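You operate a simulated robot arm through the tools that you are given. There is no shell and no other tool. Be economical: measure what you need, move in short steps, check, and stop when the job is done.

You run a simulated two-armed robot. Do the job below in one go: nothing can be reset, and whatever is moved stays where it is left.

Task
Unload the steel coil from the red reel onto the bench.
Fine: brake on HOLD first, both reel arms out, hub to LOOSE; lay it by the other coils.

It is judged by the outcome, as a careful person would: the job done as asked, and still so three seconds after it is handed in. It fails if anything else is knocked over, pushed out of place, dropped, spilled or broken.

Robot
Two 7-joint arms with two-finger parallel grippers on one trunk, on a base that drives. Base frame: it is fixed to the floor where the robot stands at the start and does not move with it; the origin is under the middle of the robot, x ahead of it, y to its left, z up; the surface under the hand at the start is at about z = 0.86. Readings come in m, rad, newtons and seconds.
The left shoulder is at the start at [0.02, 0.138, 1.415], the right one opposite. With the tool pointing down near the work surface each hand reaches from about 0.1 to 0.4 m from the robot's upright axis, wherever it stands, measured 20 degrees to its own side. Places, roughly: coil end of the feed bench [0, -0.5, 0.9]; hub knob of the red reel [0.4, -0.3, 1]; red brake dial [0.4, 0, 0.9]; white reel arm [0.3, -0.3, 1]; yellow reel arm [0.4, -0.2, 1]. Payload 1.57 kg a hand.
The TCP of each hand is the grasp point between the finger pads, 0.03 m short of the fingertips. In the tool frame z runs along the fingers and y along their closing line. The gripper opens to 0.08 m. The fingers are 0.017 m wide and 0.012 m thick; the gripper's body (0.04 by 0.082 m) begins 0.08 m behind the TCP.
Orientation is that of the tool frame in the base frame, as a unit quaternion [w, x, y, z]. With the fingers straight down and closing along the base's y, the tool's x points along the base's -x, its y along +y and its z along -z.

Tools
- The arms move only by the tool apply_moves. It takes "left_deltas", "right_deltas" or both (then of equal length, played together; a hand with none holds still); each is a list that holds one entry, the list of rows, each a list of 7 numbers: the turn, a rotation vector about the base's x, y, z in units of 5 degrees (1.0 is 5 degrees), then the shift along the base's x, y, z in units of 50 mm (1.0 is 50 mm), then the finger opening in m, from 0 to 0.08. In form: [[[rx, ry, rz, x, y, z, hand], ...]]. A call has 1 to 10 rows; each row shifts and turns the commanded pose from where the row before left it. A call with a number of a shift or a turn outside -1 to 1 is refused whole. Rows are played at 5 a second. More than 0.05 m and 0.15 rad between two rows, or a gripper value outside its range, and nothing of the call is played. A pose out of reach is approached as far as the arm can. The call stops where the force on the tool passes 40 N (or 10 N more than at its start, if that is more) or the arm is blocked; 0.2 s more then pass. The fingers move at their own pace (about 0.045 m/s each) and stop on an object; they squeeze with about 41 N. The grip force told is the motor's: it shows also when the fingers shut on nothing. Time passes only in rows, and 0.2 s behind the last, so rows that do not move let the fingers close. The reply holds the time, the measured pose of the TCP, the force on the tool along the base axes, the opening and the grip force, in the units named above and with some noise, with the torque about the TCP (base axes, N m) and any sound that the robot's microphone picked up.
- Cameras (640 x 400 px; columns grow to the right, rows downward): "scene" is now at [0.1723, -0.054, 1.3038]; the picture's right is [-0.59, -0.80, 0.00], its down [-0.42, 0.31, -0.86] and it looks along [0.69, -0.51, -0.52] (base axes); focal length 214 px, centre (320, 200). "left" rides on the left gripper at [0.072, 0.007, -0.122] in its tool frame; the picture's right is [-0.09, 1.00, 0.00], its down [-0.84, -0.08, -0.54] and it looks along [-0.54, -0.05, 0.84] (tool axes); focal length 238 px, centre (320, 200). "right" rides on the right gripper at [0.072, -0.007, -0.122] in its tool frame; the picture's right is [0.09, 1.00, 0.00], its down [-0.84, 0.08, -0.54] and it looks along [-0.54, 0.05, 0.84] (tool axes); focal length 238 px, centre (320, 200). There is no depth. A picture from a camera that has moved, and an enlarged one, comes with that camera's place and axes in the base frame and with its lens.
- get_image(camera): a new picture of that camera. It takes no simulated time.
- lift_body(by): slides the trunk up (or, below 0, down) by that many m; the arms and the scene camera ride with it, the base frame stays. It gives what a move gives, with no picture.
- base_move(legs): drives the robot by 1 to 6 legs, each [ahead, left, turn to the left] in m, m and rad, along the robot's own axes; the way and the turn of a leg run together, so that a leg with both is an arc; at most 1.5 m and 3.142 rad a leg. The arms and the cameras ride along, it lands a little off, and it stops where it bumps. It gives what a move gives.
- pan_tilt(pan, tilt): turns the head with the scene camera to pan (to the left, within 1.047 rad either way) and tilt (down, from -0.506 to 1.204), counted from straight ahead of the robot. It gives what a move gives.
- close_up(camera, box): a new picture of the part [left, top, right, bottom] of that camera's present view, enlarged. It takes no simulated time.
- sign_off(): hands the job in; it is judged then, once.

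Work in short steps. Places have to be worked out from the pictures, the camera data and where the tool is seen: move nearer, look again, correct. Check each grasp and each placing, and mend what went wrong. You have 120 turns and 92 pictures in all, those below and enlarged ones among them. Open the grippers and draw the arms clear of the work before you hand the job in, unless the task says otherwise; then end with one line.

The tools are called after "Emit:" by a JSON object that holds its "op" and its "data". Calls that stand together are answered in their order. apply_moves: Moves the arms, as the interface text tells. Its arguments: {"type":"object","properties":{"left_deltas":{"type":"array"},"right_deltas":{"type":"array"}},"required":[]} The other tools are called the same way: lift_body (by) slides the trunk up or down; base_move (legs) drives the base; pan_tilt (pan, tilt) turns the head that bears the scene camera; get_image (camera) takes a picture; close_up (camera, box) takes an enlarged picture of a part of a camera's view; sign_off () hands the job in.

At the start:

```text
time_s: 0.0
left_ee_pos: [0.242, -0.0235, 1.3136]
left_tcp_rot: [-0.018, -0.01, 0.999, 0.034]
left_ft_force: [65.1, 9.4, -115.7]
left_torque: [-2.38, -0.07, -1.34]
left_width: 0.08
left_grip_force: 0.0
right_ee_pos: [0.1676, -0.2828, 1.2579]
right_tcp_rot: [-0.156, -0.015, 0.987, -0.027]
right_ft_force: [0.3, 0.1, 0.2]
right_torque: [0.01, 0.01, -0.03]
right_width: 0.0801
right_grip_force: 0.0
trunk travel left (down, up): [-0.79, 0.45]
robot x, y, heading: [0.0029, -0.0033, -0.001]
head pan, tilt: [-0.637, 0.543]
```

scene: 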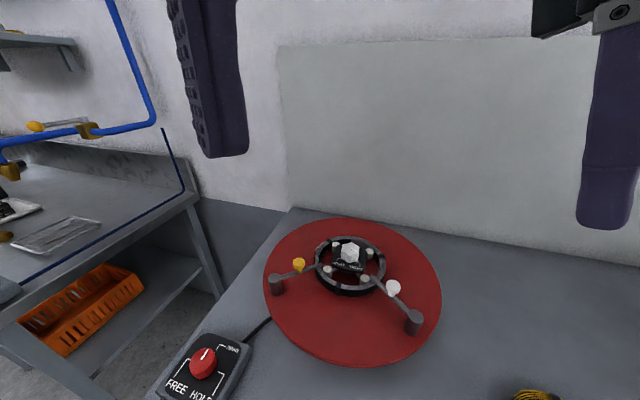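
right: 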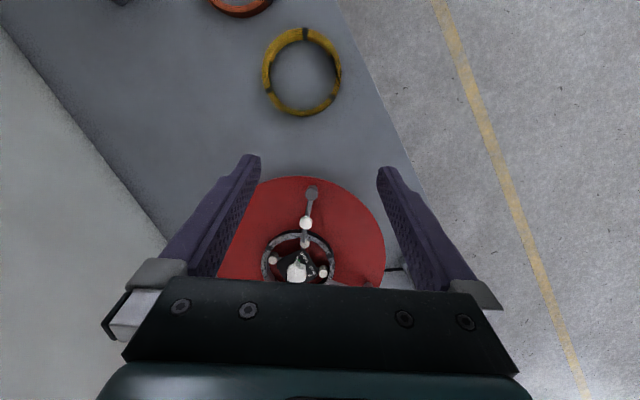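
left: 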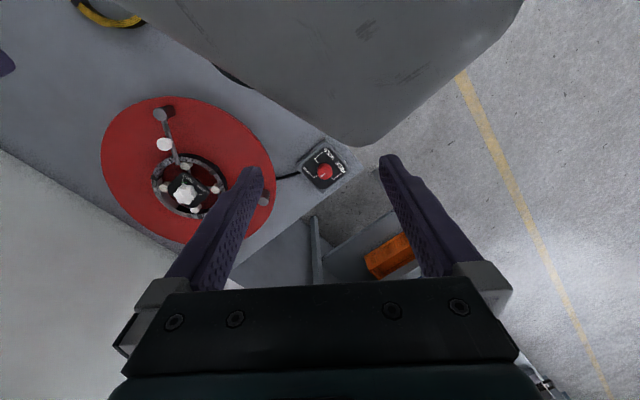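

The left hand reads a large force at the start, so it is probably pressing on the head or the other arm. I'll look closely at the scene before I move anything.

Emit:
{"op": "close_up", "data": {"camera": "scene", "box": [140, 200, 460, 400]}}

Emit:
{"op": "close_up", "data": {"camera": "left", "box": [80, 60, 400, 260]}}

Emit:
{"op": "close_up", "data": {"camera": "right", "box": [160, 0, 480, 300]}}

```text
2.00 times, centred on (300, 300) of scene
camera zoom: at [0.1723, -0.054, 1.3038], right [-0.59, -0.8, 0.0], down [-0.42, 0.31, -0.86], along [0.69, -0.51, -0.52], focal length 429 px, centre (360, 0)
```

zoom: 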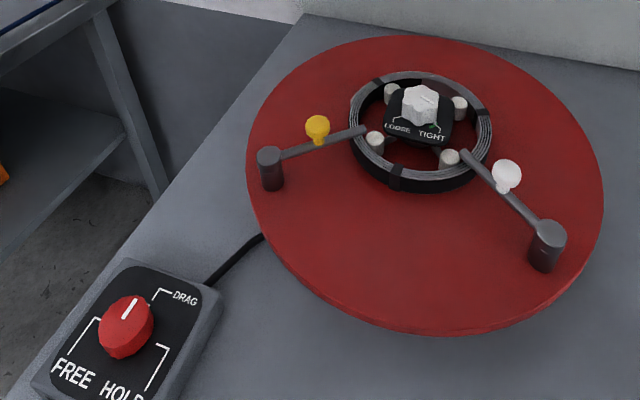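

```text
2.00 times, centred on (240, 160) of left
camera zoom: at [0.1727, -0.0268, 1.4396], right [0.07, 1.0, 0.07], down [0.86, -0.1, 0.51], along [0.51, 0.02, -0.86], focal length 477 px, centre (480, 280)
```

zoom: 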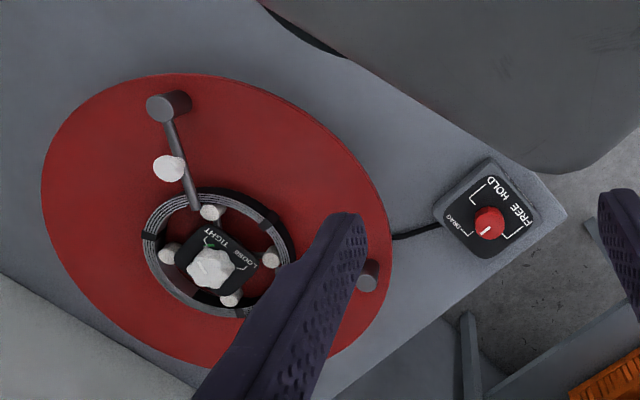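

```text
1.33 times, centred on (320, 150) of right
camera zoom: at [0.1362, -0.2851, 1.3956], right [-0.12, 0.99, -0.02], down [0.96, 0.12, 0.25], along [0.25, 0.01, -0.97], focal length 318 px, centre (320, 267)
```

zoom: 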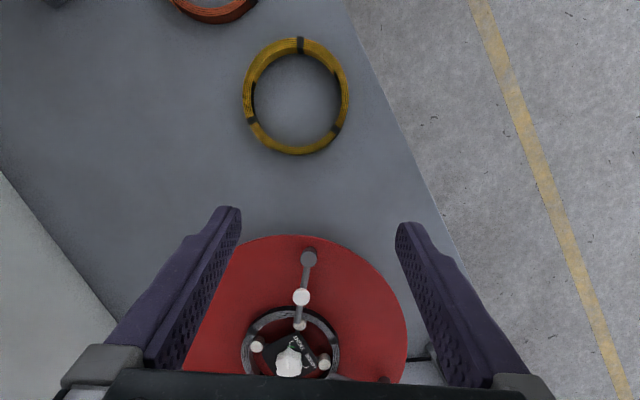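

The left tool is being pushed toward +x and down, and it sits right in front of the head, so it is probably touching the head housing. I'll ease it forward and down, away from that.

Emit:
{"op": "apply_moves", "data": {"left_deltas": [[[0, 0, 0, 0.5, 0.2, -0.3, 0.08], [0, 0, 0, 0.5, 0.4, 0, 0.08]]]}}

```text
time_s: 0.6
left_ee_pos: [0.291, 0.0076, 1.2985]
left_tcp_rot: [-0.017, -0.011, 0.999, 0.035]
left_ft_force: [-0.5, -0.4, -0.9]
left_torque: [-0.01, 0.01, -0.01]
left_width: 0.08
left_grip_force: 0.1
right_ee_pos: [0.1644, -0.2826, 1.2582]
right_tcp_rot: [-0.159, -0.015, 0.987, -0.027]
right_ft_force: [0.7, -0.6, -0.1]
right_torque: [-0.04, -0.02, -0.01]
right_width: 0.0798
right_grip_force: 0.0
trunk travel left (down, up): [-0.79, 0.45]
robot x, y, heading: [0.0013, -0.0009, 0.001]
head pan, tilt: [-0.637, 0.543]
```

The left hand is free now, with its force near zero. I'll move it further left and survey the bench with the head.

Emit:
{"op": "apply_moves", "data": {"left_deltas": [[[0, 0, 0, 0, 1, 0, 0.08], [0, 0, 0, 0, 1, 0, 0.08], [0, 0, 0, 0, 1, 0, 0.08]]]}}

Emit:
{"op": "pan_tilt", "data": {"pan": -1.04, "tilt": 0.95}}

Emit:
{"op": "get_image", "data": {"camera": "scene"}}

Emit:
{"op": "pan_tilt", "data": {"pan": -0.2, "tilt": 0.95}}

Emit:
{"op": "get_image", "data": {"camera": "scene"}}

```text
time_s: 1.6
left_ee_pos: [0.282, 0.1589, 1.2737]
left_tcp_rot: [-0.059, 0.001, 0.996, 0.072]
left_ft_force: [-1.1, -0.8, -0.3]
left_torque: [0.01, 0.01, 0.01]
left_width: 0.0798
left_grip_force: 0.1
right_ee_pos: [0.1655, -0.2833, 1.2566]
right_tcp_rot: [-0.16, -0.015, 0.987, -0.027]
right_ft_force: [0.4, -0.1, 0.3]
right_torque: [-0.03, 0.02, -0.01]
right_width: 0.0799
right_grip_force: 0.1
trunk travel left (down, up): [-0.79, 0.45]
robot x, y, heading: [0.0003, 0.0022, 0.0]
head pan, tilt: [-0.637, 0.543]
stopped in row 3 (left hand): the arm was blocked; the commanded pose is now the measured one
```

```text
time_s: 2.5
left_ee_pos: [0.2819, 0.1598, 1.2744]
left_tcp_rot: [-0.058, 0.001, 0.996, 0.071]
left_ft_force: [-0.1, 0.6, 0.8]
left_torque: [0.01, 0.03, 0.01]
left_width: 0.0802
left_grip_force: 0.1
right_ee_pos: [0.1645, -0.2831, 1.256]
right_tcp_rot: [-0.159, -0.014, 0.987, -0.027]
right_ft_force: [0.1, 1.0, -0.1]
right_torque: [0.01, 0.0, -0.01]
right_width: 0.0799
right_grip_force: 0.1
trunk travel left (down, up): [-0.79, 0.45]
robot x, y, heading: [0.0001, 0.0019, -0.003]
head pan, tilt: [-1.04, 0.949]
```

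```text
85 pictures are left
camera scene: at [0.1368, -0.0633, 1.2703], right [-0.86, -0.51, 0.0], down [-0.41, 0.7, -0.58], along [0.3, -0.5, -0.81], focal length 214 px, centre (320, 200)
```

scene: 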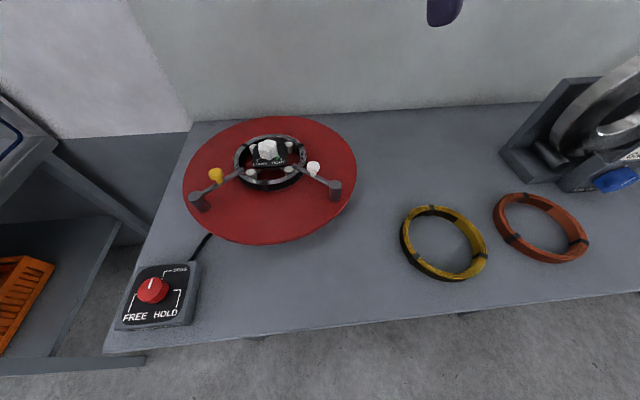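

```text
time_s: 3.6
left_ee_pos: [0.2813, 0.159, 1.2738]
left_tcp_rot: [-0.059, 0.001, 0.996, 0.071]
left_ft_force: [-0.6, -0.5, -0.8]
left_torque: [-0.01, 0.02, 0.04]
left_width: 0.0803
left_grip_force: 0.1
right_ee_pos: [0.1668, -0.2827, 1.257]
right_tcp_rot: [-0.159, -0.015, 0.987, -0.028]
right_ft_force: [-0.3, -0.3, 0.5]
right_torque: [0.03, -0.02, -0.03]
right_width: 0.08
right_grip_force: 0.0
trunk travel left (down, up): [-0.79, 0.45]
robot x, y, heading: [-0.0002, 0.0023, -0.002]
head pan, tilt: [-0.201, 0.949]
```

```text
84 pictures are left
camera scene: at [0.1712, -0.0151, 1.2702], right [-0.2, -0.98, 0.0], down [-0.8, 0.16, -0.58], along [0.57, -0.12, -0.81], focal length 214 px, centre (320, 200)
```

scene: 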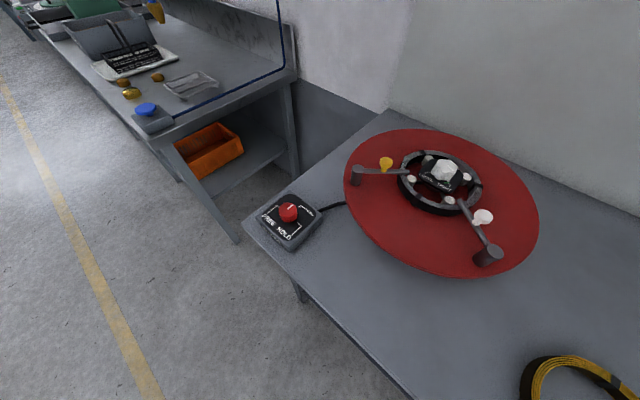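

The view is clear. The bench front edge runs at about 36°, with the hub near (0.40,-0.295), the dial near (0.40,0), the yellow coil near (0.016,-0.345) and the orange coil near (-0.16,-0.50). I'll turn to face the bench squarely, with both hands high above everything.

Emit:
{"op": "base_move", "data": {"legs": [[0, 0, -0.47]]}}

Emit:
{"op": "get_image", "data": {"camera": "scene"}}

```text
time_s: 5.4
left_ee_pos: [0.3226, 0.012, 1.2739]
left_tcp_rot: [-0.04, 0.237, 0.967, 0.084]
left_ft_force: [-0.8, -0.4, -0.2]
left_torque: [0.01, 0.02, 0.02]
left_width: 0.08
left_grip_force: 0.0
right_ee_pos: [0.0165, -0.328, 1.2576]
right_tcp_rot: [-0.161, 0.221, 0.962, 0.011]
right_ft_force: [0.0, 0.0, 0.0]
right_torque: [-0.01, 0.03, 0.03]
right_width: 0.08
right_grip_force: 0.0
trunk travel left (down, up): [-0.79, 0.45]
robot x, y, heading: [-0.0017, 0.0016, -0.485]
head pan, tilt: [-0.201, 0.949]
```

```text
83 pictures are left
camera scene: at [0.1451, -0.0924, 1.2702], right [-0.63, -0.78, 0.0], down [-0.63, 0.51, -0.58], along [0.45, -0.37, -0.81], focal length 214 px, centre (320, 200)
```

scene: 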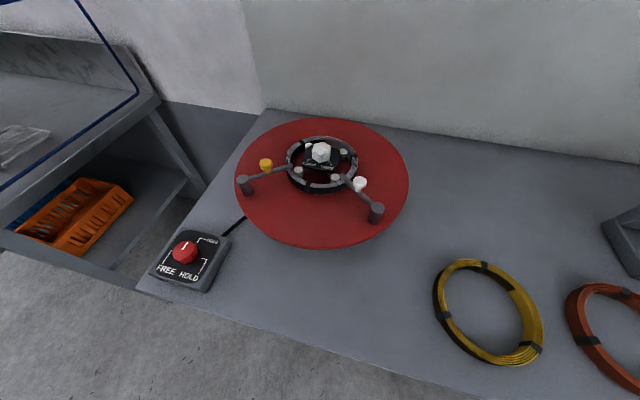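

That turned freely. I'll finish the turn and slide left along the bench to bring the dial and reel in front.

Emit:
{"op": "base_move", "data": {"legs": [[0, 0, -0.45], [0, 0.17, 0]]}}

Emit:
{"op": "get_image", "data": {"camera": "scene"}}

Emit:
{"op": "get_image", "data": {"camera": "left"}}

```text
time_s: 8.2
left_ee_pos: [0.4328, -0.025, 1.275]
left_tcp_rot: [-0.019, 0.446, 0.89, 0.09]
left_ft_force: [0.2, -0.2, -0.5]
left_torque: [0.03, 0.02, -0.01]
left_width: 0.0801
left_grip_force: 0.2
right_ee_pos: [0.0108, -0.1995, 1.257]
right_tcp_rot: [-0.155, 0.428, 0.889, 0.047]
right_ft_force: [-0.3, -0.1, -0.2]
right_torque: [0.0, 0.01, -0.04]
right_width: 0.0798
right_grip_force: 0.1
trunk travel left (down, up): [-0.79, 0.45]
robot x, y, heading: [0.1381, 0.1022, -0.921]
head pan, tilt: [-0.201, 0.949]
```

```text
82 pictures are left
camera scene: at [0.2283, -0.0427, 1.2702], right [-0.9, -0.43, 0.0], down [-0.35, 0.73, -0.58], along [0.25, -0.53, -0.81], focal length 214 px, centre (320, 200)
```

scene: 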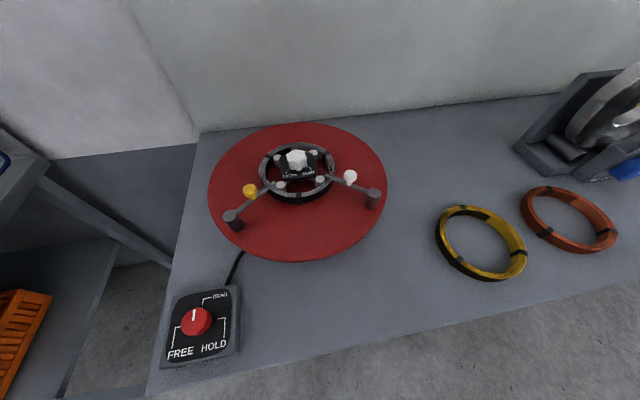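

```text
81 pictures are left
camera left: at [0.3889, 0.0139, 1.4048], right [0.85, 0.51, 0.13], down [0.42, -0.8, 0.42], along [0.32, -0.3, -0.9], focal length 238 px, centre (320, 200)
```

left: 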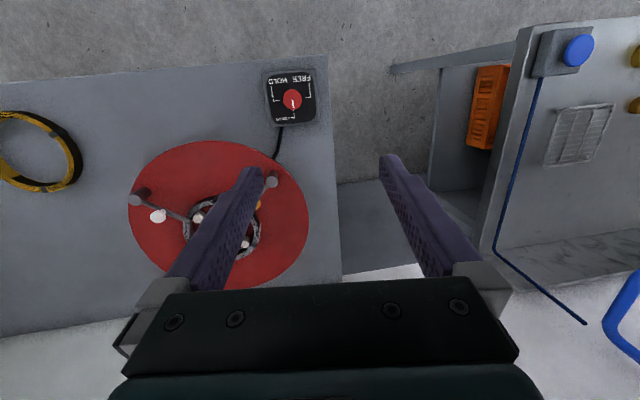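

Next I'll zoom in on the dial and on the reel.

Emit:
{"op": "close_up", "data": {"camera": "scene", "box": [140, 270, 260, 370]}}

Emit:
{"op": "close_up", "data": {"camera": "scene", "box": [200, 120, 400, 260]}}

Emit:
{"op": "close_up", "data": {"camera": "left", "box": [250, 60, 330, 130]}}

```text
4.00 times, centred on (200, 320) of scene
camera zoom: at [0.2283, -0.0427, 1.2702], right [-0.9, -0.43, 0.0], down [-0.35, 0.73, -0.58], along [0.25, -0.53, -0.81], focal length 858 px, centre (800, -280)
```

zoom: 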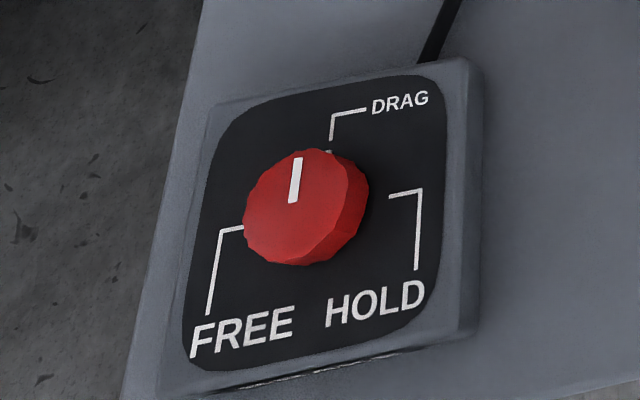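

```text
2.86 times, centred on (300, 190) of scene
camera zoom: at [0.2283, -0.0427, 1.2702], right [-0.9, -0.43, 0.0], down [-0.35, 0.73, -0.58], along [0.25, -0.53, -0.81], focal length 613 px, centre (377, 229)
```

zoom: 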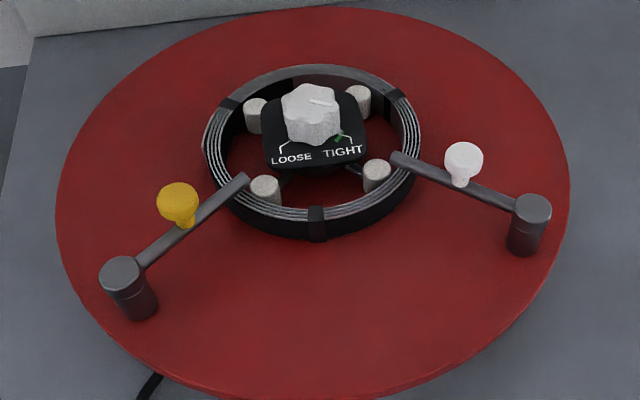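

```text
5.71 times, centred on (290, 95) of left
camera zoom: at [0.3889, 0.0139, 1.4048], right [0.85, 0.51, 0.13], down [0.42, -0.8, 0.42], along [0.32, -0.3, -0.9], focal length 1362 px, centre (491, 800)
```

zoom: 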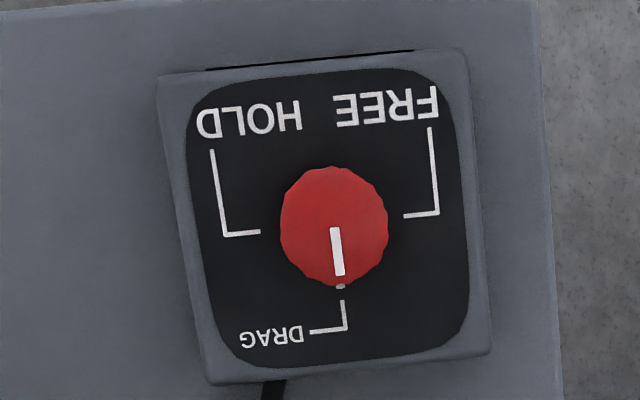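

The dial is on DRAG, and HOLD is 90° clockwise from above. I judge the dial to be at about (0.408, 0.001, 0.90). I'll straighten the left hand, pre-yaw it counter-clockwise and bring it over the dial, still well above.

Emit:
{"op": "apply_moves", "data": {"left_deltas": [[[-1, 0.26, 0.9, -0.25, 0.26, 0, 0.08], [-1, 0.26, 0.9, -0.25, 0.26, 0, 0.08], [0, 0, 1, 0, 0, -0.5, 0.08], [0, 0, 1, 0, 0, -0.7, 0.08], [0, 0, 1, 0, 0, -0.7, 0.08], [0, 0, 1, 0, 0, -0.7, 0.08], [0, 0, 1, 0, 0, -0.7, 0.08], [0, 0, 1, 0, 0, -0.7, 0.08], [0, 0, 0, 0, 0, 0, 0.08]]]}}

Emit:
{"op": "get_image", "data": {"camera": "left"}}

Emit:
{"op": "get_image", "data": {"camera": "scene"}}

```text
time_s: 10.2
left_ee_pos: [0.4089, 0.0006, 1.0749]
left_tcp_rot: [-0.009, 0.124, 0.992, -0.003]
left_ft_force: [-1.1, -0.9, 0.5]
left_torque: [-0.04, 0.01, 0.0]
left_width: 0.08
left_grip_force: 0.1
right_ee_pos: [0.0103, -0.1984, 1.2569]
right_tcp_rot: [-0.155, 0.428, 0.889, 0.047]
right_ft_force: [-0.1, -0.5, 0.5]
right_torque: [0.01, 0.01, -0.01]
right_width: 0.0798
right_grip_force: 0.0
trunk travel left (down, up): [-0.79, 0.45]
robot x, y, heading: [0.1364, 0.1027, -0.925]
head pan, tilt: [-0.201, 0.949]
```

```text
77 pictures are left
camera left: at [0.3419, 0.0261, 1.1995], right [0.33, 0.94, -0.01], down [0.8, -0.28, 0.53], along [0.5, -0.18, -0.85], focal length 238 px, centre (320, 200)
```

left: 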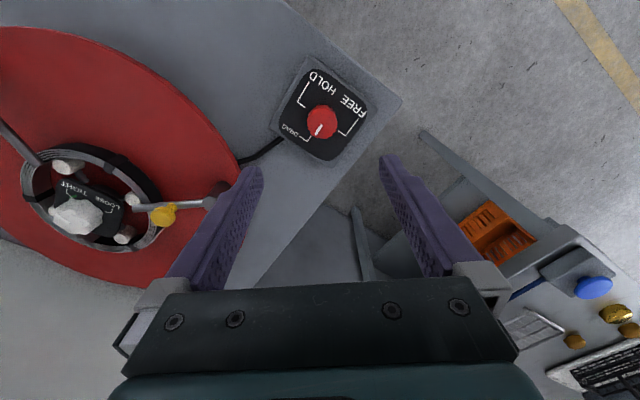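

```text
76 pictures are left
camera scene: at [0.2283, -0.0427, 1.2702], right [-0.9, -0.43, 0.0], down [-0.35, 0.73, -0.58], along [0.25, -0.53, -0.81], focal length 214 px, centre (320, 200)
```

scene: 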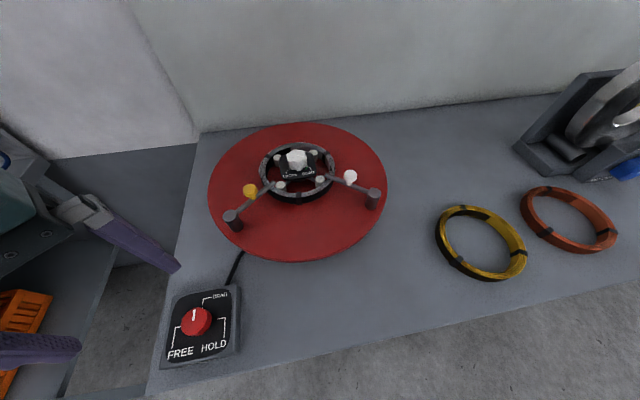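

The dial is confirmed at about (0.410, 0.003). I'll descend to TCP z≈0.945 and check.

Emit:
{"op": "apply_moves", "data": {"left_deltas": [[[0, 0, 0, 0.02, 0.05, -1, 0.08], [0, 0, 0, 0, 0, -1, 0.08], [0, 0, 0, 0, 0, -0.6, 0.08], [0, 0, 0, 0, 0, 0, 0.08]]]}}

Emit:
{"op": "get_image", "data": {"camera": "left"}}

Emit:
{"op": "close_up", "data": {"camera": "scene", "box": [120, 240, 280, 380]}}

```text
time_s: 11.2
left_ee_pos: [0.4086, 0.0051, 0.9447]
left_tcp_rot: [-0.009, 0.125, 0.992, -0.001]
left_ft_force: [-0.6, -1.3, 0.2]
left_torque: [-0.03, 0.0, -0.02]
left_width: 0.0801
left_grip_force: 0.1
right_ee_pos: [0.009, -0.1989, 1.2573]
right_tcp_rot: [-0.156, 0.429, 0.888, 0.047]
right_ft_force: [0.2, 0.6, 0.9]
right_torque: [-0.01, -0.04, -0.01]
right_width: 0.0797
right_grip_force: 0.1
trunk travel left (down, up): [-0.79, 0.45]
robot x, y, heading: [0.1379, 0.105, -0.928]
head pan, tilt: [-0.201, 0.949]
```

```text
75 pictures are left
camera left: at [0.3423, 0.0302, 1.0689], right [0.33, 0.94, -0.01], down [0.8, -0.28, 0.53], along [0.5, -0.18, -0.85], focal length 238 px, centre (320, 200)
```

left: 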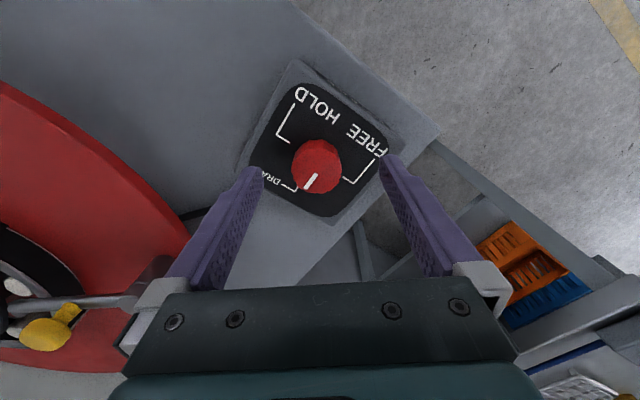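

```text
2.86 times, centred on (200, 310) of scene
camera zoom: at [0.2283, -0.0427, 1.2702], right [-0.9, -0.43, 0.0], down [-0.35, 0.73, -0.58], along [0.25, -0.53, -0.81], focal length 613 px, centre (663, -114)
```

zoom: 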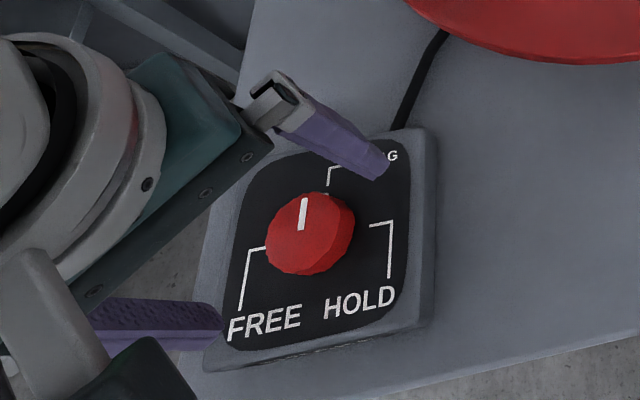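

Well centred. I'll lower 25 mm in small steps and watch the force.

Emit:
{"op": "apply_moves", "data": {"left_deltas": [[[0, 0, 0, 0.02, -0.04, -0.25, 0.08], [0, 0, 0, 0, 0, -0.25, 0.08], [0, 0, 0, 0, 0, 0, 0.08]]]}}

Emit:
{"op": "close_up", "data": {"camera": "left", "box": [220, 80, 420, 260]}}

```text
time_s: 12.0
left_ee_pos: [0.4104, 0.0015, 0.92]
left_tcp_rot: [-0.009, 0.124, 0.992, -0.003]
left_ft_force: [-4.0, 2.5, 16.3]
left_torque: [0.73, -0.15, 0.26]
left_width: 0.0802
left_grip_force: 0.1
right_ee_pos: [0.0103, -0.1981, 1.2571]
right_tcp_rot: [-0.154, 0.428, 0.889, 0.047]
right_ft_force: [0.6, -0.3, 0.6]
right_torque: [0.0, 0.0, -0.01]
right_width: 0.0799
right_grip_force: 0.0
trunk travel left (down, up): [-0.79, 0.45]
robot x, y, heading: [0.1393, 0.1025, -0.929]
head pan, tilt: [-0.201, 0.949]
```

```text
2.22 times, centred on (320, 170) of left
camera zoom: at [0.3437, 0.0266, 1.0445], right [0.33, 0.94, -0.01], down [0.8, -0.28, 0.53], along [0.5, -0.18, -0.85], focal length 530 px, centre (320, 267)
```

zoom: 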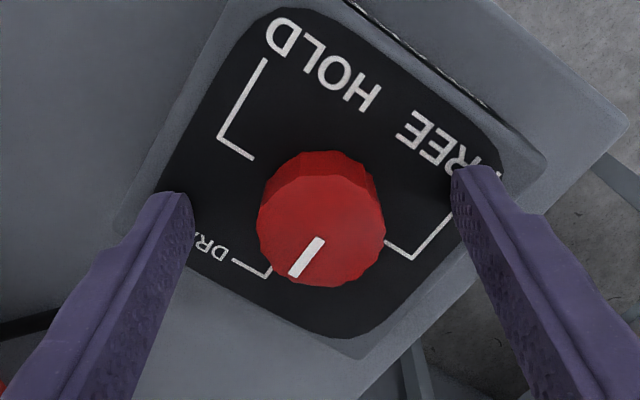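

The tips touch the box face at z≈0.89. I'll back off 3 mm and close on the dial.

Emit:
{"op": "apply_moves", "data": {"left_deltas": [[[0, 0, 0, 0, 0, 0.07, 0.08], [0, 0, 0, 0, 0, 0, 0.02], [0, 0, 0, 0, 0, 0, 0.02], [0, 0, 0, 0, 0, 0, 0.02]]]}}

```text
time_s: 13.0
left_ee_pos: [0.4109, 0.0016, 0.9239]
left_tcp_rot: [-0.009, 0.125, 0.992, -0.001]
left_ft_force: [0.4, -0.4, -0.3]
left_torque: [0.23, -0.02, 0.0]
left_width: 0.0357
left_grip_force: 15.5
right_ee_pos: [0.0099, -0.199, 1.258]
right_tcp_rot: [-0.155, 0.428, 0.889, 0.046]
right_ft_force: [0.5, 0.2, -0.2]
right_torque: [0.03, 0.04, 0.0]
right_width: 0.08
right_grip_force: 0.0
trunk travel left (down, up): [-0.79, 0.45]
robot x, y, heading: [0.1366, 0.1032, -0.925]
head pan, tilt: [-0.201, 0.949]
```

The dial is gripped, with an opening of 0.036. I'll turn it clockwise (negative about z) in 5° rows.

Emit:
{"op": "apply_moves", "data": {"left_deltas": [[[0, 0, -1, 0, 0, 0, 0.0], [0, 0, -1, 0, 0, 0, 0.0], [0, 0, -1, 0, 0, 0, 0.0], [0, 0, -1, 0, 0, 0, 0.0], [0, 0, -1, 0, 0, 0, 0.0], [0, 0, -1, 0, 0, 0, 0.0], [0, 0, -1, 0, 0, 0, 0.0], [0, 0, -1, 0, 0, 0, 0.0], [0, 0, -1, 0, 0, 0, 0.0]]]}}

Emit:
{"op": "close_up", "data": {"camera": "left", "box": [220, 80, 420, 260]}}

```text
time_s: 15.0
left_ee_pos: [0.4111, 0.003, 0.9233]
left_tcp_rot: [-0.008, 0.495, 0.869, 0.002]
left_ft_force: [-2.3, 5.7, 11.9]
left_torque: [-0.01, -0.85, -0.01]
left_width: 0.0352
left_grip_force: 42.5
right_ee_pos: [0.0105, -0.1969, 1.2568]
right_tcp_rot: [-0.154, 0.427, 0.89, 0.047]
right_ft_force: [-0.9, 0.6, 0.0]
right_torque: [0.0, -0.02, 0.0]
right_width: 0.08
right_grip_force: 0.1
trunk travel left (down, up): [-0.79, 0.45]
robot x, y, heading: [0.1354, 0.1023, -0.928]
head pan, tilt: [-0.201, 0.949]
```

```text
2.22 times, centred on (320, 170) of left
camera zoom: at [0.3806, 0.0665, 1.0474], right [0.9, 0.43, -0.01], down [0.37, -0.77, 0.53], along [0.22, -0.48, -0.85], focal length 530 px, centre (320, 267)
```

zoom: 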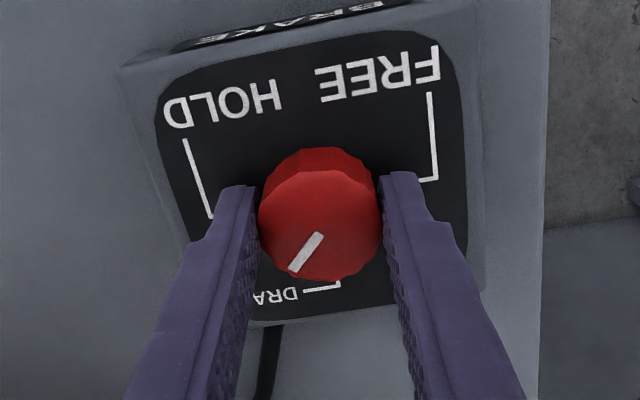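

The dial is turning with the hand, about halfway now. I'll continue the rest of the way.

Emit:
{"op": "apply_moves", "data": {"left_deltas": [[[0, 0, -1, 0, 0, 0.02, 0.0], [0, 0, -1, 0, 0, 0.02, 0.0], [0, 0, -1, 0, 0, 0, 0.0], [0, 0, -1, 0, 0, 0, 0.0], [0, 0, -1, 0, 0, 0, 0.0], [0, 0, -1, 0, 0, 0, 0.0], [0, 0, -1, 0, 0, 0, 0.0], [0, 0, -1, 0, 0, 0, 0.0], [0, 0, -1, 0, 0, 0, 0.0]]]}}

Emit:
{"op": "close_up", "data": {"camera": "left", "box": [220, 80, 420, 260]}}

```text
time_s: 17.0
left_ee_pos: [0.4109, 0.0036, 0.9263]
left_tcp_rot: [-0.008, 0.79, 0.614, 0.006]
left_ft_force: [13.1, 2.3, -26.1]
left_torque: [-0.16, -0.47, 0.0]
left_width: 0.0353
left_grip_force: 42.4
right_ee_pos: [0.0107, -0.1983, 1.257]
right_tcp_rot: [-0.154, 0.427, 0.89, 0.048]
right_ft_force: [-0.3, 0.4, -0.3]
right_torque: [0.0, 0.03, -0.03]
right_width: 0.0802
right_grip_force: 0.0
trunk travel left (down, up): [-0.79, 0.45]
robot x, y, heading: [0.133, 0.1032, -0.929]
head pan, tilt: [-0.201, 0.949]
```

```text
2.22 times, centred on (320, 170) of left
camera zoom: at [0.4347, 0.0687, 1.0497], right [0.94, -0.34, -0.01], down [-0.28, -0.8, 0.53], along [-0.18, -0.49, -0.85], focal length 530 px, centre (320, 267)
```

zoom: 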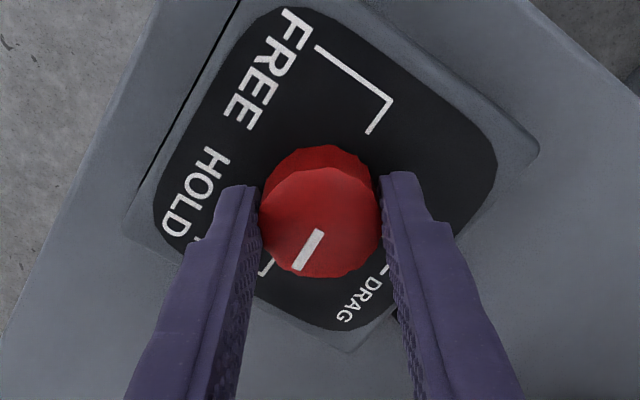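

The pointer is near the HOLD mark. I'll release, lift, and look at it straight.

Emit:
{"op": "apply_moves", "data": {"left_deltas": [[[0, 0, 0, 0, 0, 0, 0.08], [0, 0, 0, 0, 0, 0, 0.08], [0, 0, 0, 0, 0, 0.5, 0.08], [0, 0, 0, 0, 0, 1, 0.08]]]}}

Emit:
{"op": "close_up", "data": {"camera": "left", "box": [220, 80, 420, 260]}}

```text
time_s: 18.0
left_ee_pos: [0.4089, 0.0009, 1.0009]
left_tcp_rot: [-0.008, 0.789, 0.614, 0.005]
left_ft_force: [0.7, -0.5, 0.2]
left_torque: [-0.02, -0.02, -0.03]
left_width: 0.08
left_grip_force: 0.1
right_ee_pos: [0.0102, -0.1984, 1.2572]
right_tcp_rot: [-0.155, 0.427, 0.889, 0.047]
right_ft_force: [0.5, -0.4, -0.3]
right_torque: [-0.01, 0.01, 0.0]
right_width: 0.0805
right_grip_force: 0.0
trunk travel left (down, up): [-0.79, 0.45]
robot x, y, heading: [0.1343, 0.0994, -0.926]
head pan, tilt: [-0.201, 0.949]
```

```text
2.22 times, centred on (320, 170) of left
camera zoom: at [0.432, 0.0665, 1.1241], right [0.94, -0.33, -0.01], down [-0.28, -0.8, 0.53], along [-0.18, -0.5, -0.85], focal length 530 px, centre (320, 267)
```

zoom: 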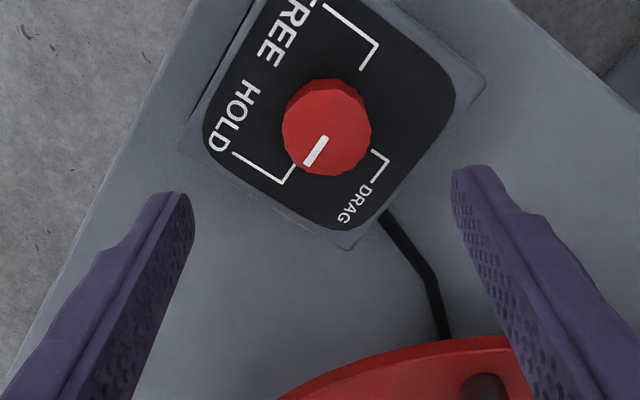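

It looks to be on HOLD, perhaps a few degrees short. I'll check from the scene camera as well.

Emit:
{"op": "close_up", "data": {"camera": "scene", "box": [140, 270, 260, 370]}}

```text
4.00 times, centred on (200, 320) of scene
camera zoom: at [0.2283, -0.0427, 1.2702], right [-0.9, -0.43, 0.0], down [-0.35, 0.73, -0.58], along [0.25, -0.53, -0.81], focal length 858 px, centre (800, -280)
```

zoom: 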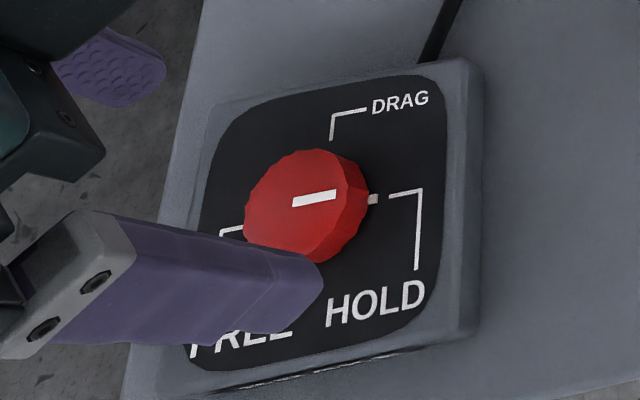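

The dial reads HOLD. The reel hub is about 0.47 m ahead of the robot axis, which is beyond comfortable reach, so I'll raise the left hand and look down to see the clearance to the bench edge before driving closer.

Emit:
{"op": "apply_moves", "data": {"left_deltas": [[[0, 0, 1, 0, 0, 1, 0.08], [0, 0, 1, 0, 0, 1, 0.08], [0, 0, 1, 0, 0, 1, 0.08], [0, 0, 1, 0, 0, 0.5, 0.08], [0, 0, 1, 0, 0, 0, 0.08], [0, 0, 1, 0, 0, 0, 0.08], [0, 0, 1, 0, 0, 0, 0.08], [0, 0, 1, 0, 0, 0, 0.08], [0, 0, 1, 0, 0, 0, 0.08]]]}}

Emit:
{"op": "pan_tilt", "data": {"pan": 0.0, "tilt": 1.2}}

Emit:
{"op": "get_image", "data": {"camera": "scene"}}

```text
time_s: 20.0
left_ee_pos: [0.4099, 0.0001, 1.176]
left_tcp_rot: [-0.009, 0.493, 0.87, 0.001]
left_ft_force: [0.2, -0.3, -0.8]
left_torque: [0.03, 0.01, -0.03]
left_width: 0.0801
left_grip_force: 0.0
right_ee_pos: [0.0103, -0.1989, 1.2566]
right_tcp_rot: [-0.155, 0.427, 0.889, 0.047]
right_ft_force: [-0.4, 0.3, -0.4]
right_torque: [0.01, 0.02, -0.01]
right_width: 0.08
right_grip_force: 0.1
trunk travel left (down, up): [-0.79, 0.45]
robot x, y, heading: [0.1329, 0.1036, -0.926]
head pan, tilt: [-0.201, 0.949]
```

```text
time_s: 20.7
left_ee_pos: [0.4098, 0.0009, 1.1769]
left_tcp_rot: [-0.009, 0.495, 0.869, 0.002]
left_ft_force: [0.4, 0.7, -1.3]
left_torque: [0.01, 0.05, 0.02]
left_width: 0.0798
left_grip_force: 0.1
right_ee_pos: [0.0111, -0.1995, 1.2577]
right_tcp_rot: [-0.154, 0.427, 0.89, 0.047]
right_ft_force: [-0.2, 0.3, 0.2]
right_torque: [0.04, -0.03, 0.0]
right_width: 0.0799
right_grip_force: 0.1
trunk travel left (down, up): [-0.79, 0.45]
robot x, y, heading: [0.1383, 0.1071, -0.93]
head pan, tilt: [0.0, 1.201]
```

```text
68 pictures are left
camera scene: at [0.2307, -0.0218, 1.254], right [-0.8, -0.6, 0.0], down [-0.56, 0.75, -0.36], along [0.22, -0.29, -0.93], focal length 214 px, centre (320, 200)
```

scene: 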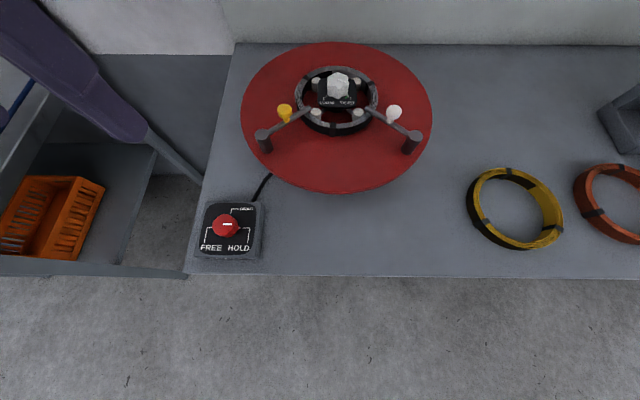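

The robot axis is about 0.17 m from the bench edge. I'll creep 0.05 m ahead.

Emit:
{"op": "base_move", "data": {"legs": [[0.05, 0, 0]]}}

```text
time_s: 21.7
left_ee_pos: [0.4395, -0.0387, 1.1746]
left_tcp_rot: [-0.009, 0.495, 0.869, 0.002]
left_ft_force: [-0.2, -0.2, 0.0]
left_torque: [0.05, 0.03, 0.0]
left_width: 0.0801
left_grip_force: 0.0
right_ee_pos: [0.0388, -0.2397, 1.2572]
right_tcp_rot: [-0.155, 0.428, 0.889, 0.047]
right_ft_force: [0.3, 0.0, 0.1]
right_torque: [0.01, -0.01, 0.02]
right_width: 0.0805
right_grip_force: 0.0
trunk travel left (down, up): [-0.79, 0.45]
robot x, y, heading: [0.1664, 0.0658, -0.933]
head pan, tilt: [0.0, 1.201]
```

No bump. I'll creep another 0.05 m.

Emit:
{"op": "base_move", "data": {"legs": [[0.05, 0, 0]]}}

Emit:
{"op": "pan_tilt", "data": {"pan": 0.0, "tilt": 1.0}}

Emit:
{"op": "get_image", "data": {"camera": "scene"}}

Emit:
{"op": "get_image", "data": {"camera": "left"}}

```text
time_s: 22.6
left_ee_pos: [0.4695, -0.0796, 1.1751]
left_tcp_rot: [-0.009, 0.495, 0.869, 0.002]
left_ft_force: [-0.9, -0.3, -0.3]
left_torque: [-0.01, 0.01, 0.01]
left_width: 0.08
left_grip_force: 0.0
right_ee_pos: [0.07, -0.278, 1.2575]
right_tcp_rot: [-0.155, 0.428, 0.889, 0.046]
right_ft_force: [-0.6, 0.3, 0.0]
right_torque: [0.0, -0.03, 0.01]
right_width: 0.0801
right_grip_force: 0.1
trunk travel left (down, up): [-0.79, 0.45]
robot x, y, heading: [0.1941, 0.0222, -0.932]
head pan, tilt: [0.0, 1.201]
```

```text
time_s: 23.3
left_ee_pos: [0.4698, -0.0795, 1.175]
left_tcp_rot: [-0.009, 0.495, 0.869, 0.002]
left_ft_force: [-0.1, -0.5, 0.4]
left_torque: [-0.02, 0.0, -0.01]
left_width: 0.08
left_grip_force: 0.0
right_ee_pos: [0.0682, -0.2782, 1.2564]
right_tcp_rot: [-0.155, 0.428, 0.889, 0.047]
right_ft_force: [0.1, 0.6, 0.7]
right_torque: [0.02, 0.0, -0.03]
right_width: 0.0798
right_grip_force: 0.1
trunk travel left (down, up): [-0.79, 0.45]
robot x, y, heading: [0.1989, 0.0239, -0.928]
head pan, tilt: [0.0, 1.0]
```

```text
67 pictures are left
camera scene: at [0.2984, -0.1122, 1.2666], right [-0.8, -0.6, 0.0], down [-0.5, 0.67, -0.54], along [0.32, -0.43, -0.84], focal length 214 px, centre (320, 200)
```

scene: 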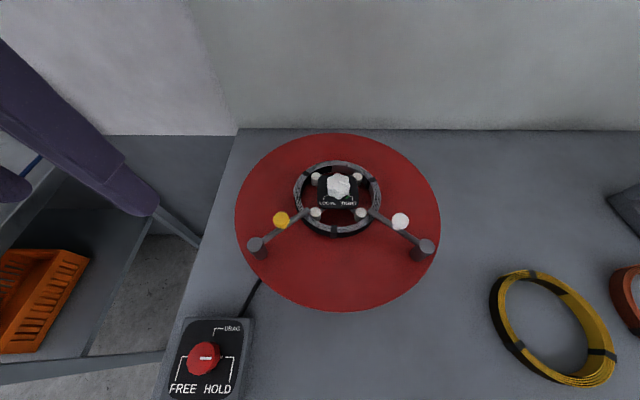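

```text
66 pictures are left
camera left: at [0.4393, -0.0147, 1.2995], right [0.9, 0.43, -0.01], down [0.37, -0.77, 0.53], along [0.22, -0.48, -0.85], focal length 238 px, centre (320, 200)
```

left: 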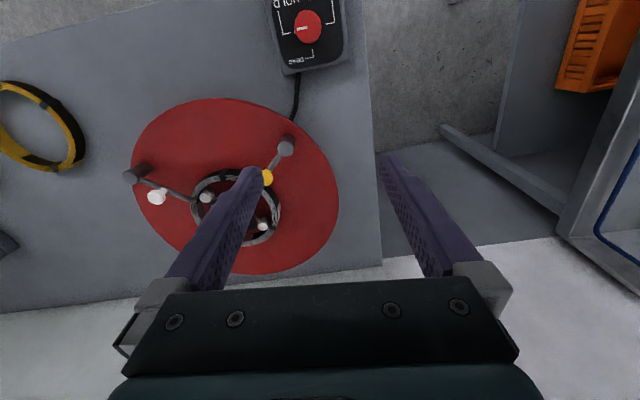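

I triangulate the yellow knob at about (0.436,-0.197,0.975) with its pivot at (0.442,-0.149), and the white knob at about (0.286,-0.308,0.975) with its pivot at (0.240,-0.297). I'll bring the left hand above the yellow knob, with the closing line across the arm.

Emit:
{"op": "apply_moves", "data": {"left_deltas": [[[0, 0, -0.93, -0.07, -0.26, 0, 0.08], [0, 0, -0.93, -0.07, -0.26, 0, 0.08], [0, 0, -0.93, -0.07, -0.26, 0, 0.08], [0, 0, -0.93, -0.07, -0.26, -0.4, 0.08], [0, 0, -0.93, -0.07, -0.26, -0.4, 0.08], [0, 0, -0.93, -0.07, -0.26, -0.4, 0.08], [0, 0, -0.93, -0.07, -0.26, -0.4, 0.08], [0, 0, -0.93, -0.07, -0.26, -0.4, 0.08], [0, 0, -0.93, -0.08, -0.26, -0.2, 0.08], [0, 0, 0, 0, 0, 0, 0.08]]]}}

Emit:
{"op": "get_image", "data": {"camera": "left"}}

Emit:
{"op": "get_image", "data": {"camera": "scene"}}

```text
time_s: 25.5
left_ee_pos: [0.4369, -0.1957, 1.0656]
left_tcp_rot: [-0.007, 0.773, 0.634, 0.006]
left_ft_force: [-0.3, 0.2, 0.2]
left_torque: [-0.01, 0.01, 0.01]
left_width: 0.0801
left_grip_force: 0.1
right_ee_pos: [0.0706, -0.2782, 1.2577]
right_tcp_rot: [-0.155, 0.428, 0.889, 0.046]
right_ft_force: [0.1, -0.2, 0.1]
right_torque: [0.0, 0.02, -0.02]
right_width: 0.0799
right_grip_force: 0.0
trunk travel left (down, up): [-0.79, 0.45]
robot x, y, heading: [0.1952, 0.0231, -0.926]
head pan, tilt: [0.0, 1.0]
```

```text
65 pictures are left
camera left: at [0.4572, -0.1291, 1.1893], right [0.96, -0.28, -0.01], down [-0.24, -0.82, 0.53], along [-0.16, -0.5, -0.85], focal length 238 px, centre (320, 200)
```

left: 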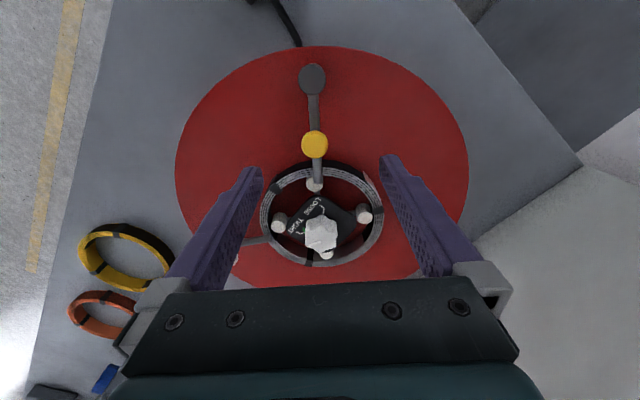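

```text
64 pictures are left
camera scene: at [0.2984, -0.1123, 1.2666], right [-0.8, -0.6, 0.0], down [-0.5, 0.67, -0.54], along [0.32, -0.43, -0.84], focal length 214 px, centre (320, 200)
```

scene: 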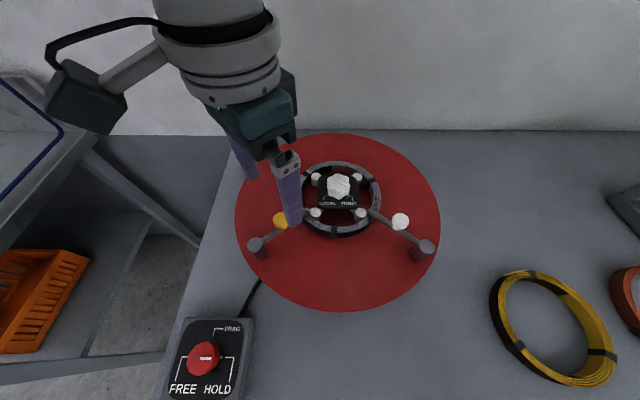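

The knob is at (0.430,-0.194) and the arm runs along the hand's view axis. I'll lower onto it and grip gently.

Emit:
{"op": "apply_moves", "data": {"left_deltas": [[[0, 0, 0, -0.14, 0.03, -0.5, 0.06], [0, 0, 0, 0, 0, -0.5, 0.06], [0, 0, 0, 0, 0, -0.5, 0.06], [0, 0, 0, 0, 0, 0, 0.06]]]}}

Emit:
{"op": "get_image", "data": {"camera": "left"}}

Emit:
{"op": "close_up", "data": {"camera": "scene", "box": [220, 130, 380, 270]}}

```text
time_s: 26.5
left_ee_pos: [0.4298, -0.1929, 0.9902]
left_tcp_rot: [-0.007, 0.773, 0.635, 0.005]
left_ft_force: [0.5, 0.4, -0.1]
left_torque: [0.03, -0.05, -0.01]
left_width: 0.0599
left_grip_force: 0.1
right_ee_pos: [0.0683, -0.2785, 1.256]
right_tcp_rot: [-0.155, 0.428, 0.889, 0.047]
right_ft_force: [0.4, -0.5, 0.2]
right_torque: [0.0, 0.0, 0.02]
right_width: 0.08
right_grip_force: 0.1
trunk travel left (down, up): [-0.79, 0.45]
robot x, y, heading: [0.1985, 0.0251, -0.928]
head pan, tilt: [0.0, 1.0]
```

```text
63 pictures are left
camera left: at [0.4497, -0.1262, 1.114], right [0.96, -0.28, -0.01], down [-0.24, -0.82, 0.53], along [-0.16, -0.5, -0.85], focal length 238 px, centre (320, 200)
```

left: 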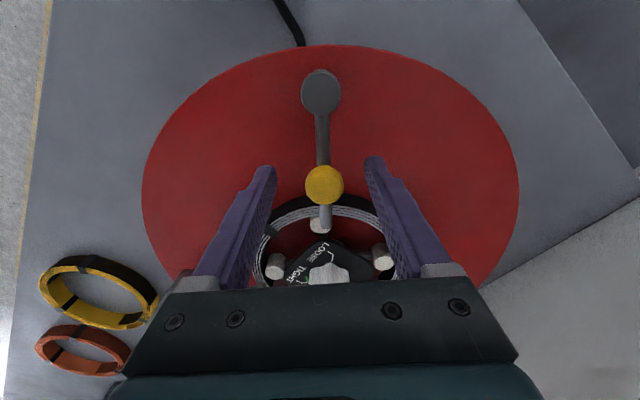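

```text
2.86 times, centred on (300, 200) of scene
camera zoom: at [0.2984, -0.1122, 1.2666], right [-0.8, -0.6, 0.0], down [-0.5, 0.67, -0.54], along [0.32, -0.43, -0.84], focal length 613 px, centre (377, 200)
```

zoom: 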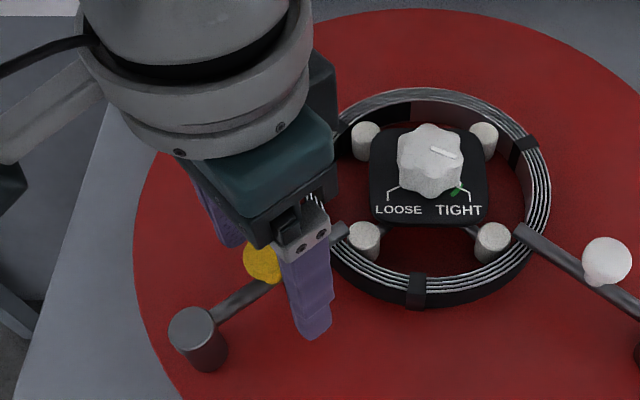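

Centred within a few mm. I'll lower slightly and close.

Emit:
{"op": "apply_moves", "data": {"left_deltas": [[[0, 0, 0, 0, -0.07, -0.14, 0.06], [0, 0, 0, 0, 0, 0, 0.0], [0, 0, 0, 0, 0, 0, 0.0], [0, 0, 0, 0, 0, 0, 0.0]]]}}

```text
time_s: 27.5
left_ee_pos: [0.4293, -0.1968, 0.9843]
left_tcp_rot: [-0.008, 0.773, 0.634, 0.005]
left_ft_force: [0.6, -0.3, -2.0]
left_torque: [-0.08, 0.03, -0.03]
left_width: 0.0234
left_grip_force: 20.0
right_ee_pos: [0.0691, -0.2788, 1.2572]
right_tcp_rot: [-0.154, 0.429, 0.889, 0.047]
right_ft_force: [-0.1, 0.2, -0.1]
right_torque: [0.0, -0.02, 0.01]
right_width: 0.0798
right_grip_force: 0.1
trunk travel left (down, up): [-0.79, 0.45]
robot x, y, heading: [0.201, 0.0244, -0.931]
head pan, tilt: [0.0, 1.0]
```

It is gripped at 23 mm. I'll try swinging the yellow arm counter-clockwise (outward to the robot's left) by 15° and check the resistance.

Emit:
{"op": "apply_moves", "data": {"left_deltas": [[[0, 0, 1, 0.088, -0.02, 0, 0.0], [0, 0, 1, 0.09, -0.01, 0, 0.0], [0, 0, 1, 0.092, -0.004, 0, 0.0]]]}}

Emit:
{"op": "get_image", "data": {"camera": "left"}}

```text
time_s: 28.3
left_ee_pos: [0.438, -0.1985, 0.9825]
left_tcp_rot: [-0.012, 0.683, 0.73, 0.0]
left_ft_force: [-18.3, 2.2, 6.5]
left_torque: [0.16, 0.11, -0.18]
left_width: 0.0232
left_grip_force: 35.6
right_ee_pos: [0.0674, -0.2792, 1.2574]
right_tcp_rot: [-0.156, 0.429, 0.889, 0.047]
right_ft_force: [-1.0, 0.6, -0.7]
right_torque: [0.0, -0.03, 0.0]
right_width: 0.08
right_grip_force: 0.1
trunk travel left (down, up): [-0.79, 0.45]
robot x, y, heading: [0.1955, 0.0228, -0.932]
head pan, tilt: [0.0, 1.0]
```

```text
61 pictures are left
camera left: at [0.4414, -0.1285, 1.1067], right [1.0, -0.03, -0.02], down [-0.01, -0.85, 0.53], along [-0.03, -0.53, -0.85], focal length 238 px, centre (320, 200)
```

left: 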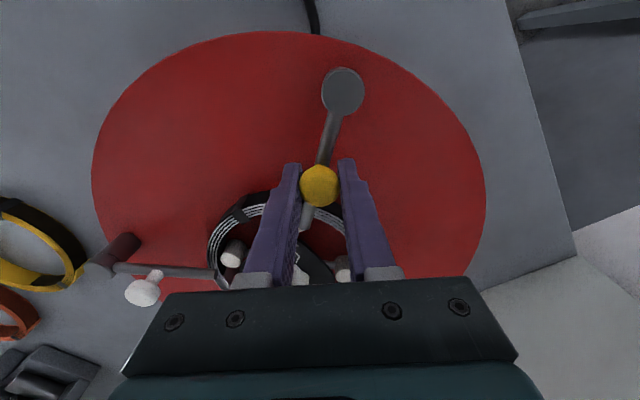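

The arm's angle to its post seems unchanged, and the post itself seems to have moved a few mm. I'll check with the scene camera before pushing any further.

Emit:
{"op": "close_up", "data": {"camera": "scene", "box": [220, 130, 460, 320]}}

```text
2.11 times, centred on (340, 225) of scene
camera zoom: at [0.2962, -0.1121, 1.2663], right [-0.8, -0.6, 0.0], down [-0.51, 0.67, -0.54], along [0.32, -0.43, -0.84], focal length 452 px, centre (278, 147)
```

zoom: 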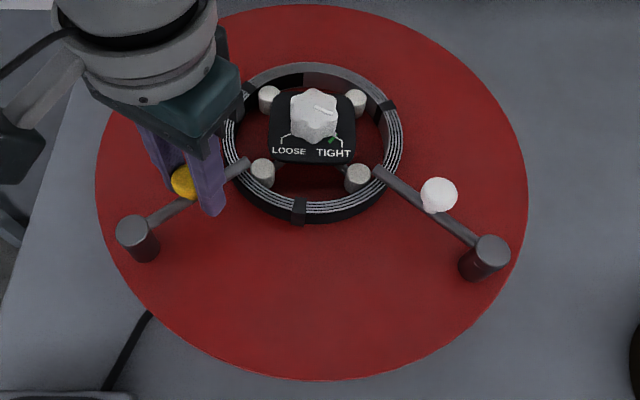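

The arm resisted counter-clockwise, and the disc itself gave slightly. I'll reverse that and then try the other swing direction with small steps.

Emit:
{"op": "apply_moves", "data": {"left_deltas": [[[0, 0, -1, -0.092, 0.004, 0, 0.0], [0, 0, -1, -0.09, 0.01, 0, 0.0], [0, 0, -1, -0.088, 0.02, 0, 0.0]]]}}

Emit:
{"op": "apply_moves", "data": {"left_deltas": [[[0, 0, -1, -0.086, 0.025, 0, 0.0], [0, 0, -1, -0.083, 0.033, 0, 0.0], [0, 0, 0, 0, 0, 0, 0.0]]]}}

Emit:
{"op": "get_image", "data": {"camera": "left"}}

Emit:
{"op": "close_up", "data": {"camera": "scene", "box": [220, 130, 460, 320]}}

```text
time_s: 29.1
left_ee_pos: [0.4314, -0.1976, 0.9834]
left_tcp_rot: [-0.008, 0.772, 0.635, 0.006]
left_ft_force: [1.9, -1.6, -16.2]
left_torque: [-0.67, 0.13, -0.15]
left_width: 0.023
left_grip_force: 35.7
right_ee_pos: [0.0696, -0.2781, 1.256]
right_tcp_rot: [-0.154, 0.428, 0.889, 0.047]
right_ft_force: [0.2, 0.3, -0.7]
right_torque: [-0.01, 0.0, -0.02]
right_width: 0.0799
right_grip_force: 0.0
trunk travel left (down, up): [-0.79, 0.45]
robot x, y, heading: [0.1937, 0.0227, -0.929]
head pan, tilt: [0.0, 1.0]
```

```text
time_s: 29.9
left_ee_pos: [0.4229, -0.1923, 0.9842]
left_tcp_rot: [-0.008, 0.825, 0.566, 0.007]
left_ft_force: [7.0, 9.1, -3.4]
left_torque: [0.27, -0.14, -0.06]
left_width: 0.0231
left_grip_force: 35.5
right_ee_pos: [0.0691, -0.2772, 1.2558]
right_tcp_rot: [-0.155, 0.427, 0.889, 0.047]
right_ft_force: [0.7, -0.5, 0.2]
right_torque: [-0.04, -0.03, 0.0]
right_width: 0.08
right_grip_force: 0.0
trunk travel left (down, up): [-0.79, 0.45]
robot x, y, heading: [0.1951, 0.0241, -0.925]
head pan, tilt: [0.0, 1.0]
```

```text
59 pictures are left
camera left: at [0.4541, -0.1303, 1.1078], right [0.9, -0.45, -0.01], down [-0.38, -0.76, 0.52], along [-0.24, -0.47, -0.85], focal length 238 px, centre (320, 200)
```

left: 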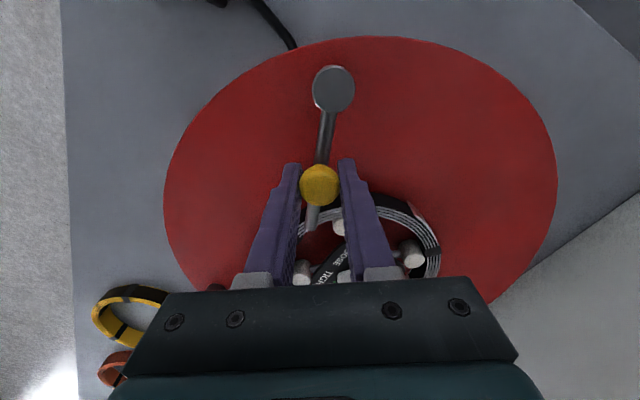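

```text
2.11 times, centred on (340, 225) of scene
camera zoom: at [0.299, -0.1111, 1.2666], right [-0.8, -0.6, 0.0], down [-0.5, 0.67, -0.54], along [0.32, -0.43, -0.84], focal length 452 px, centre (278, 147)
```

zoom: 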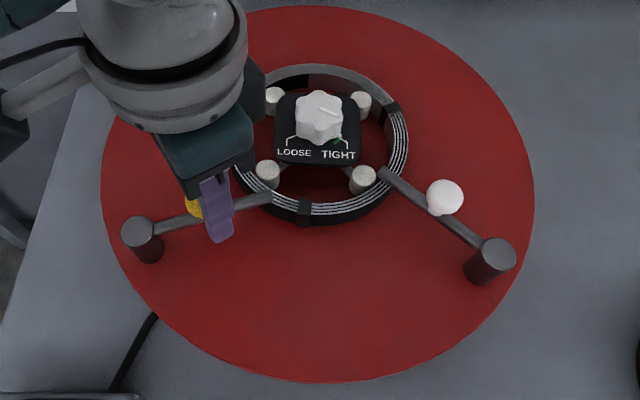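

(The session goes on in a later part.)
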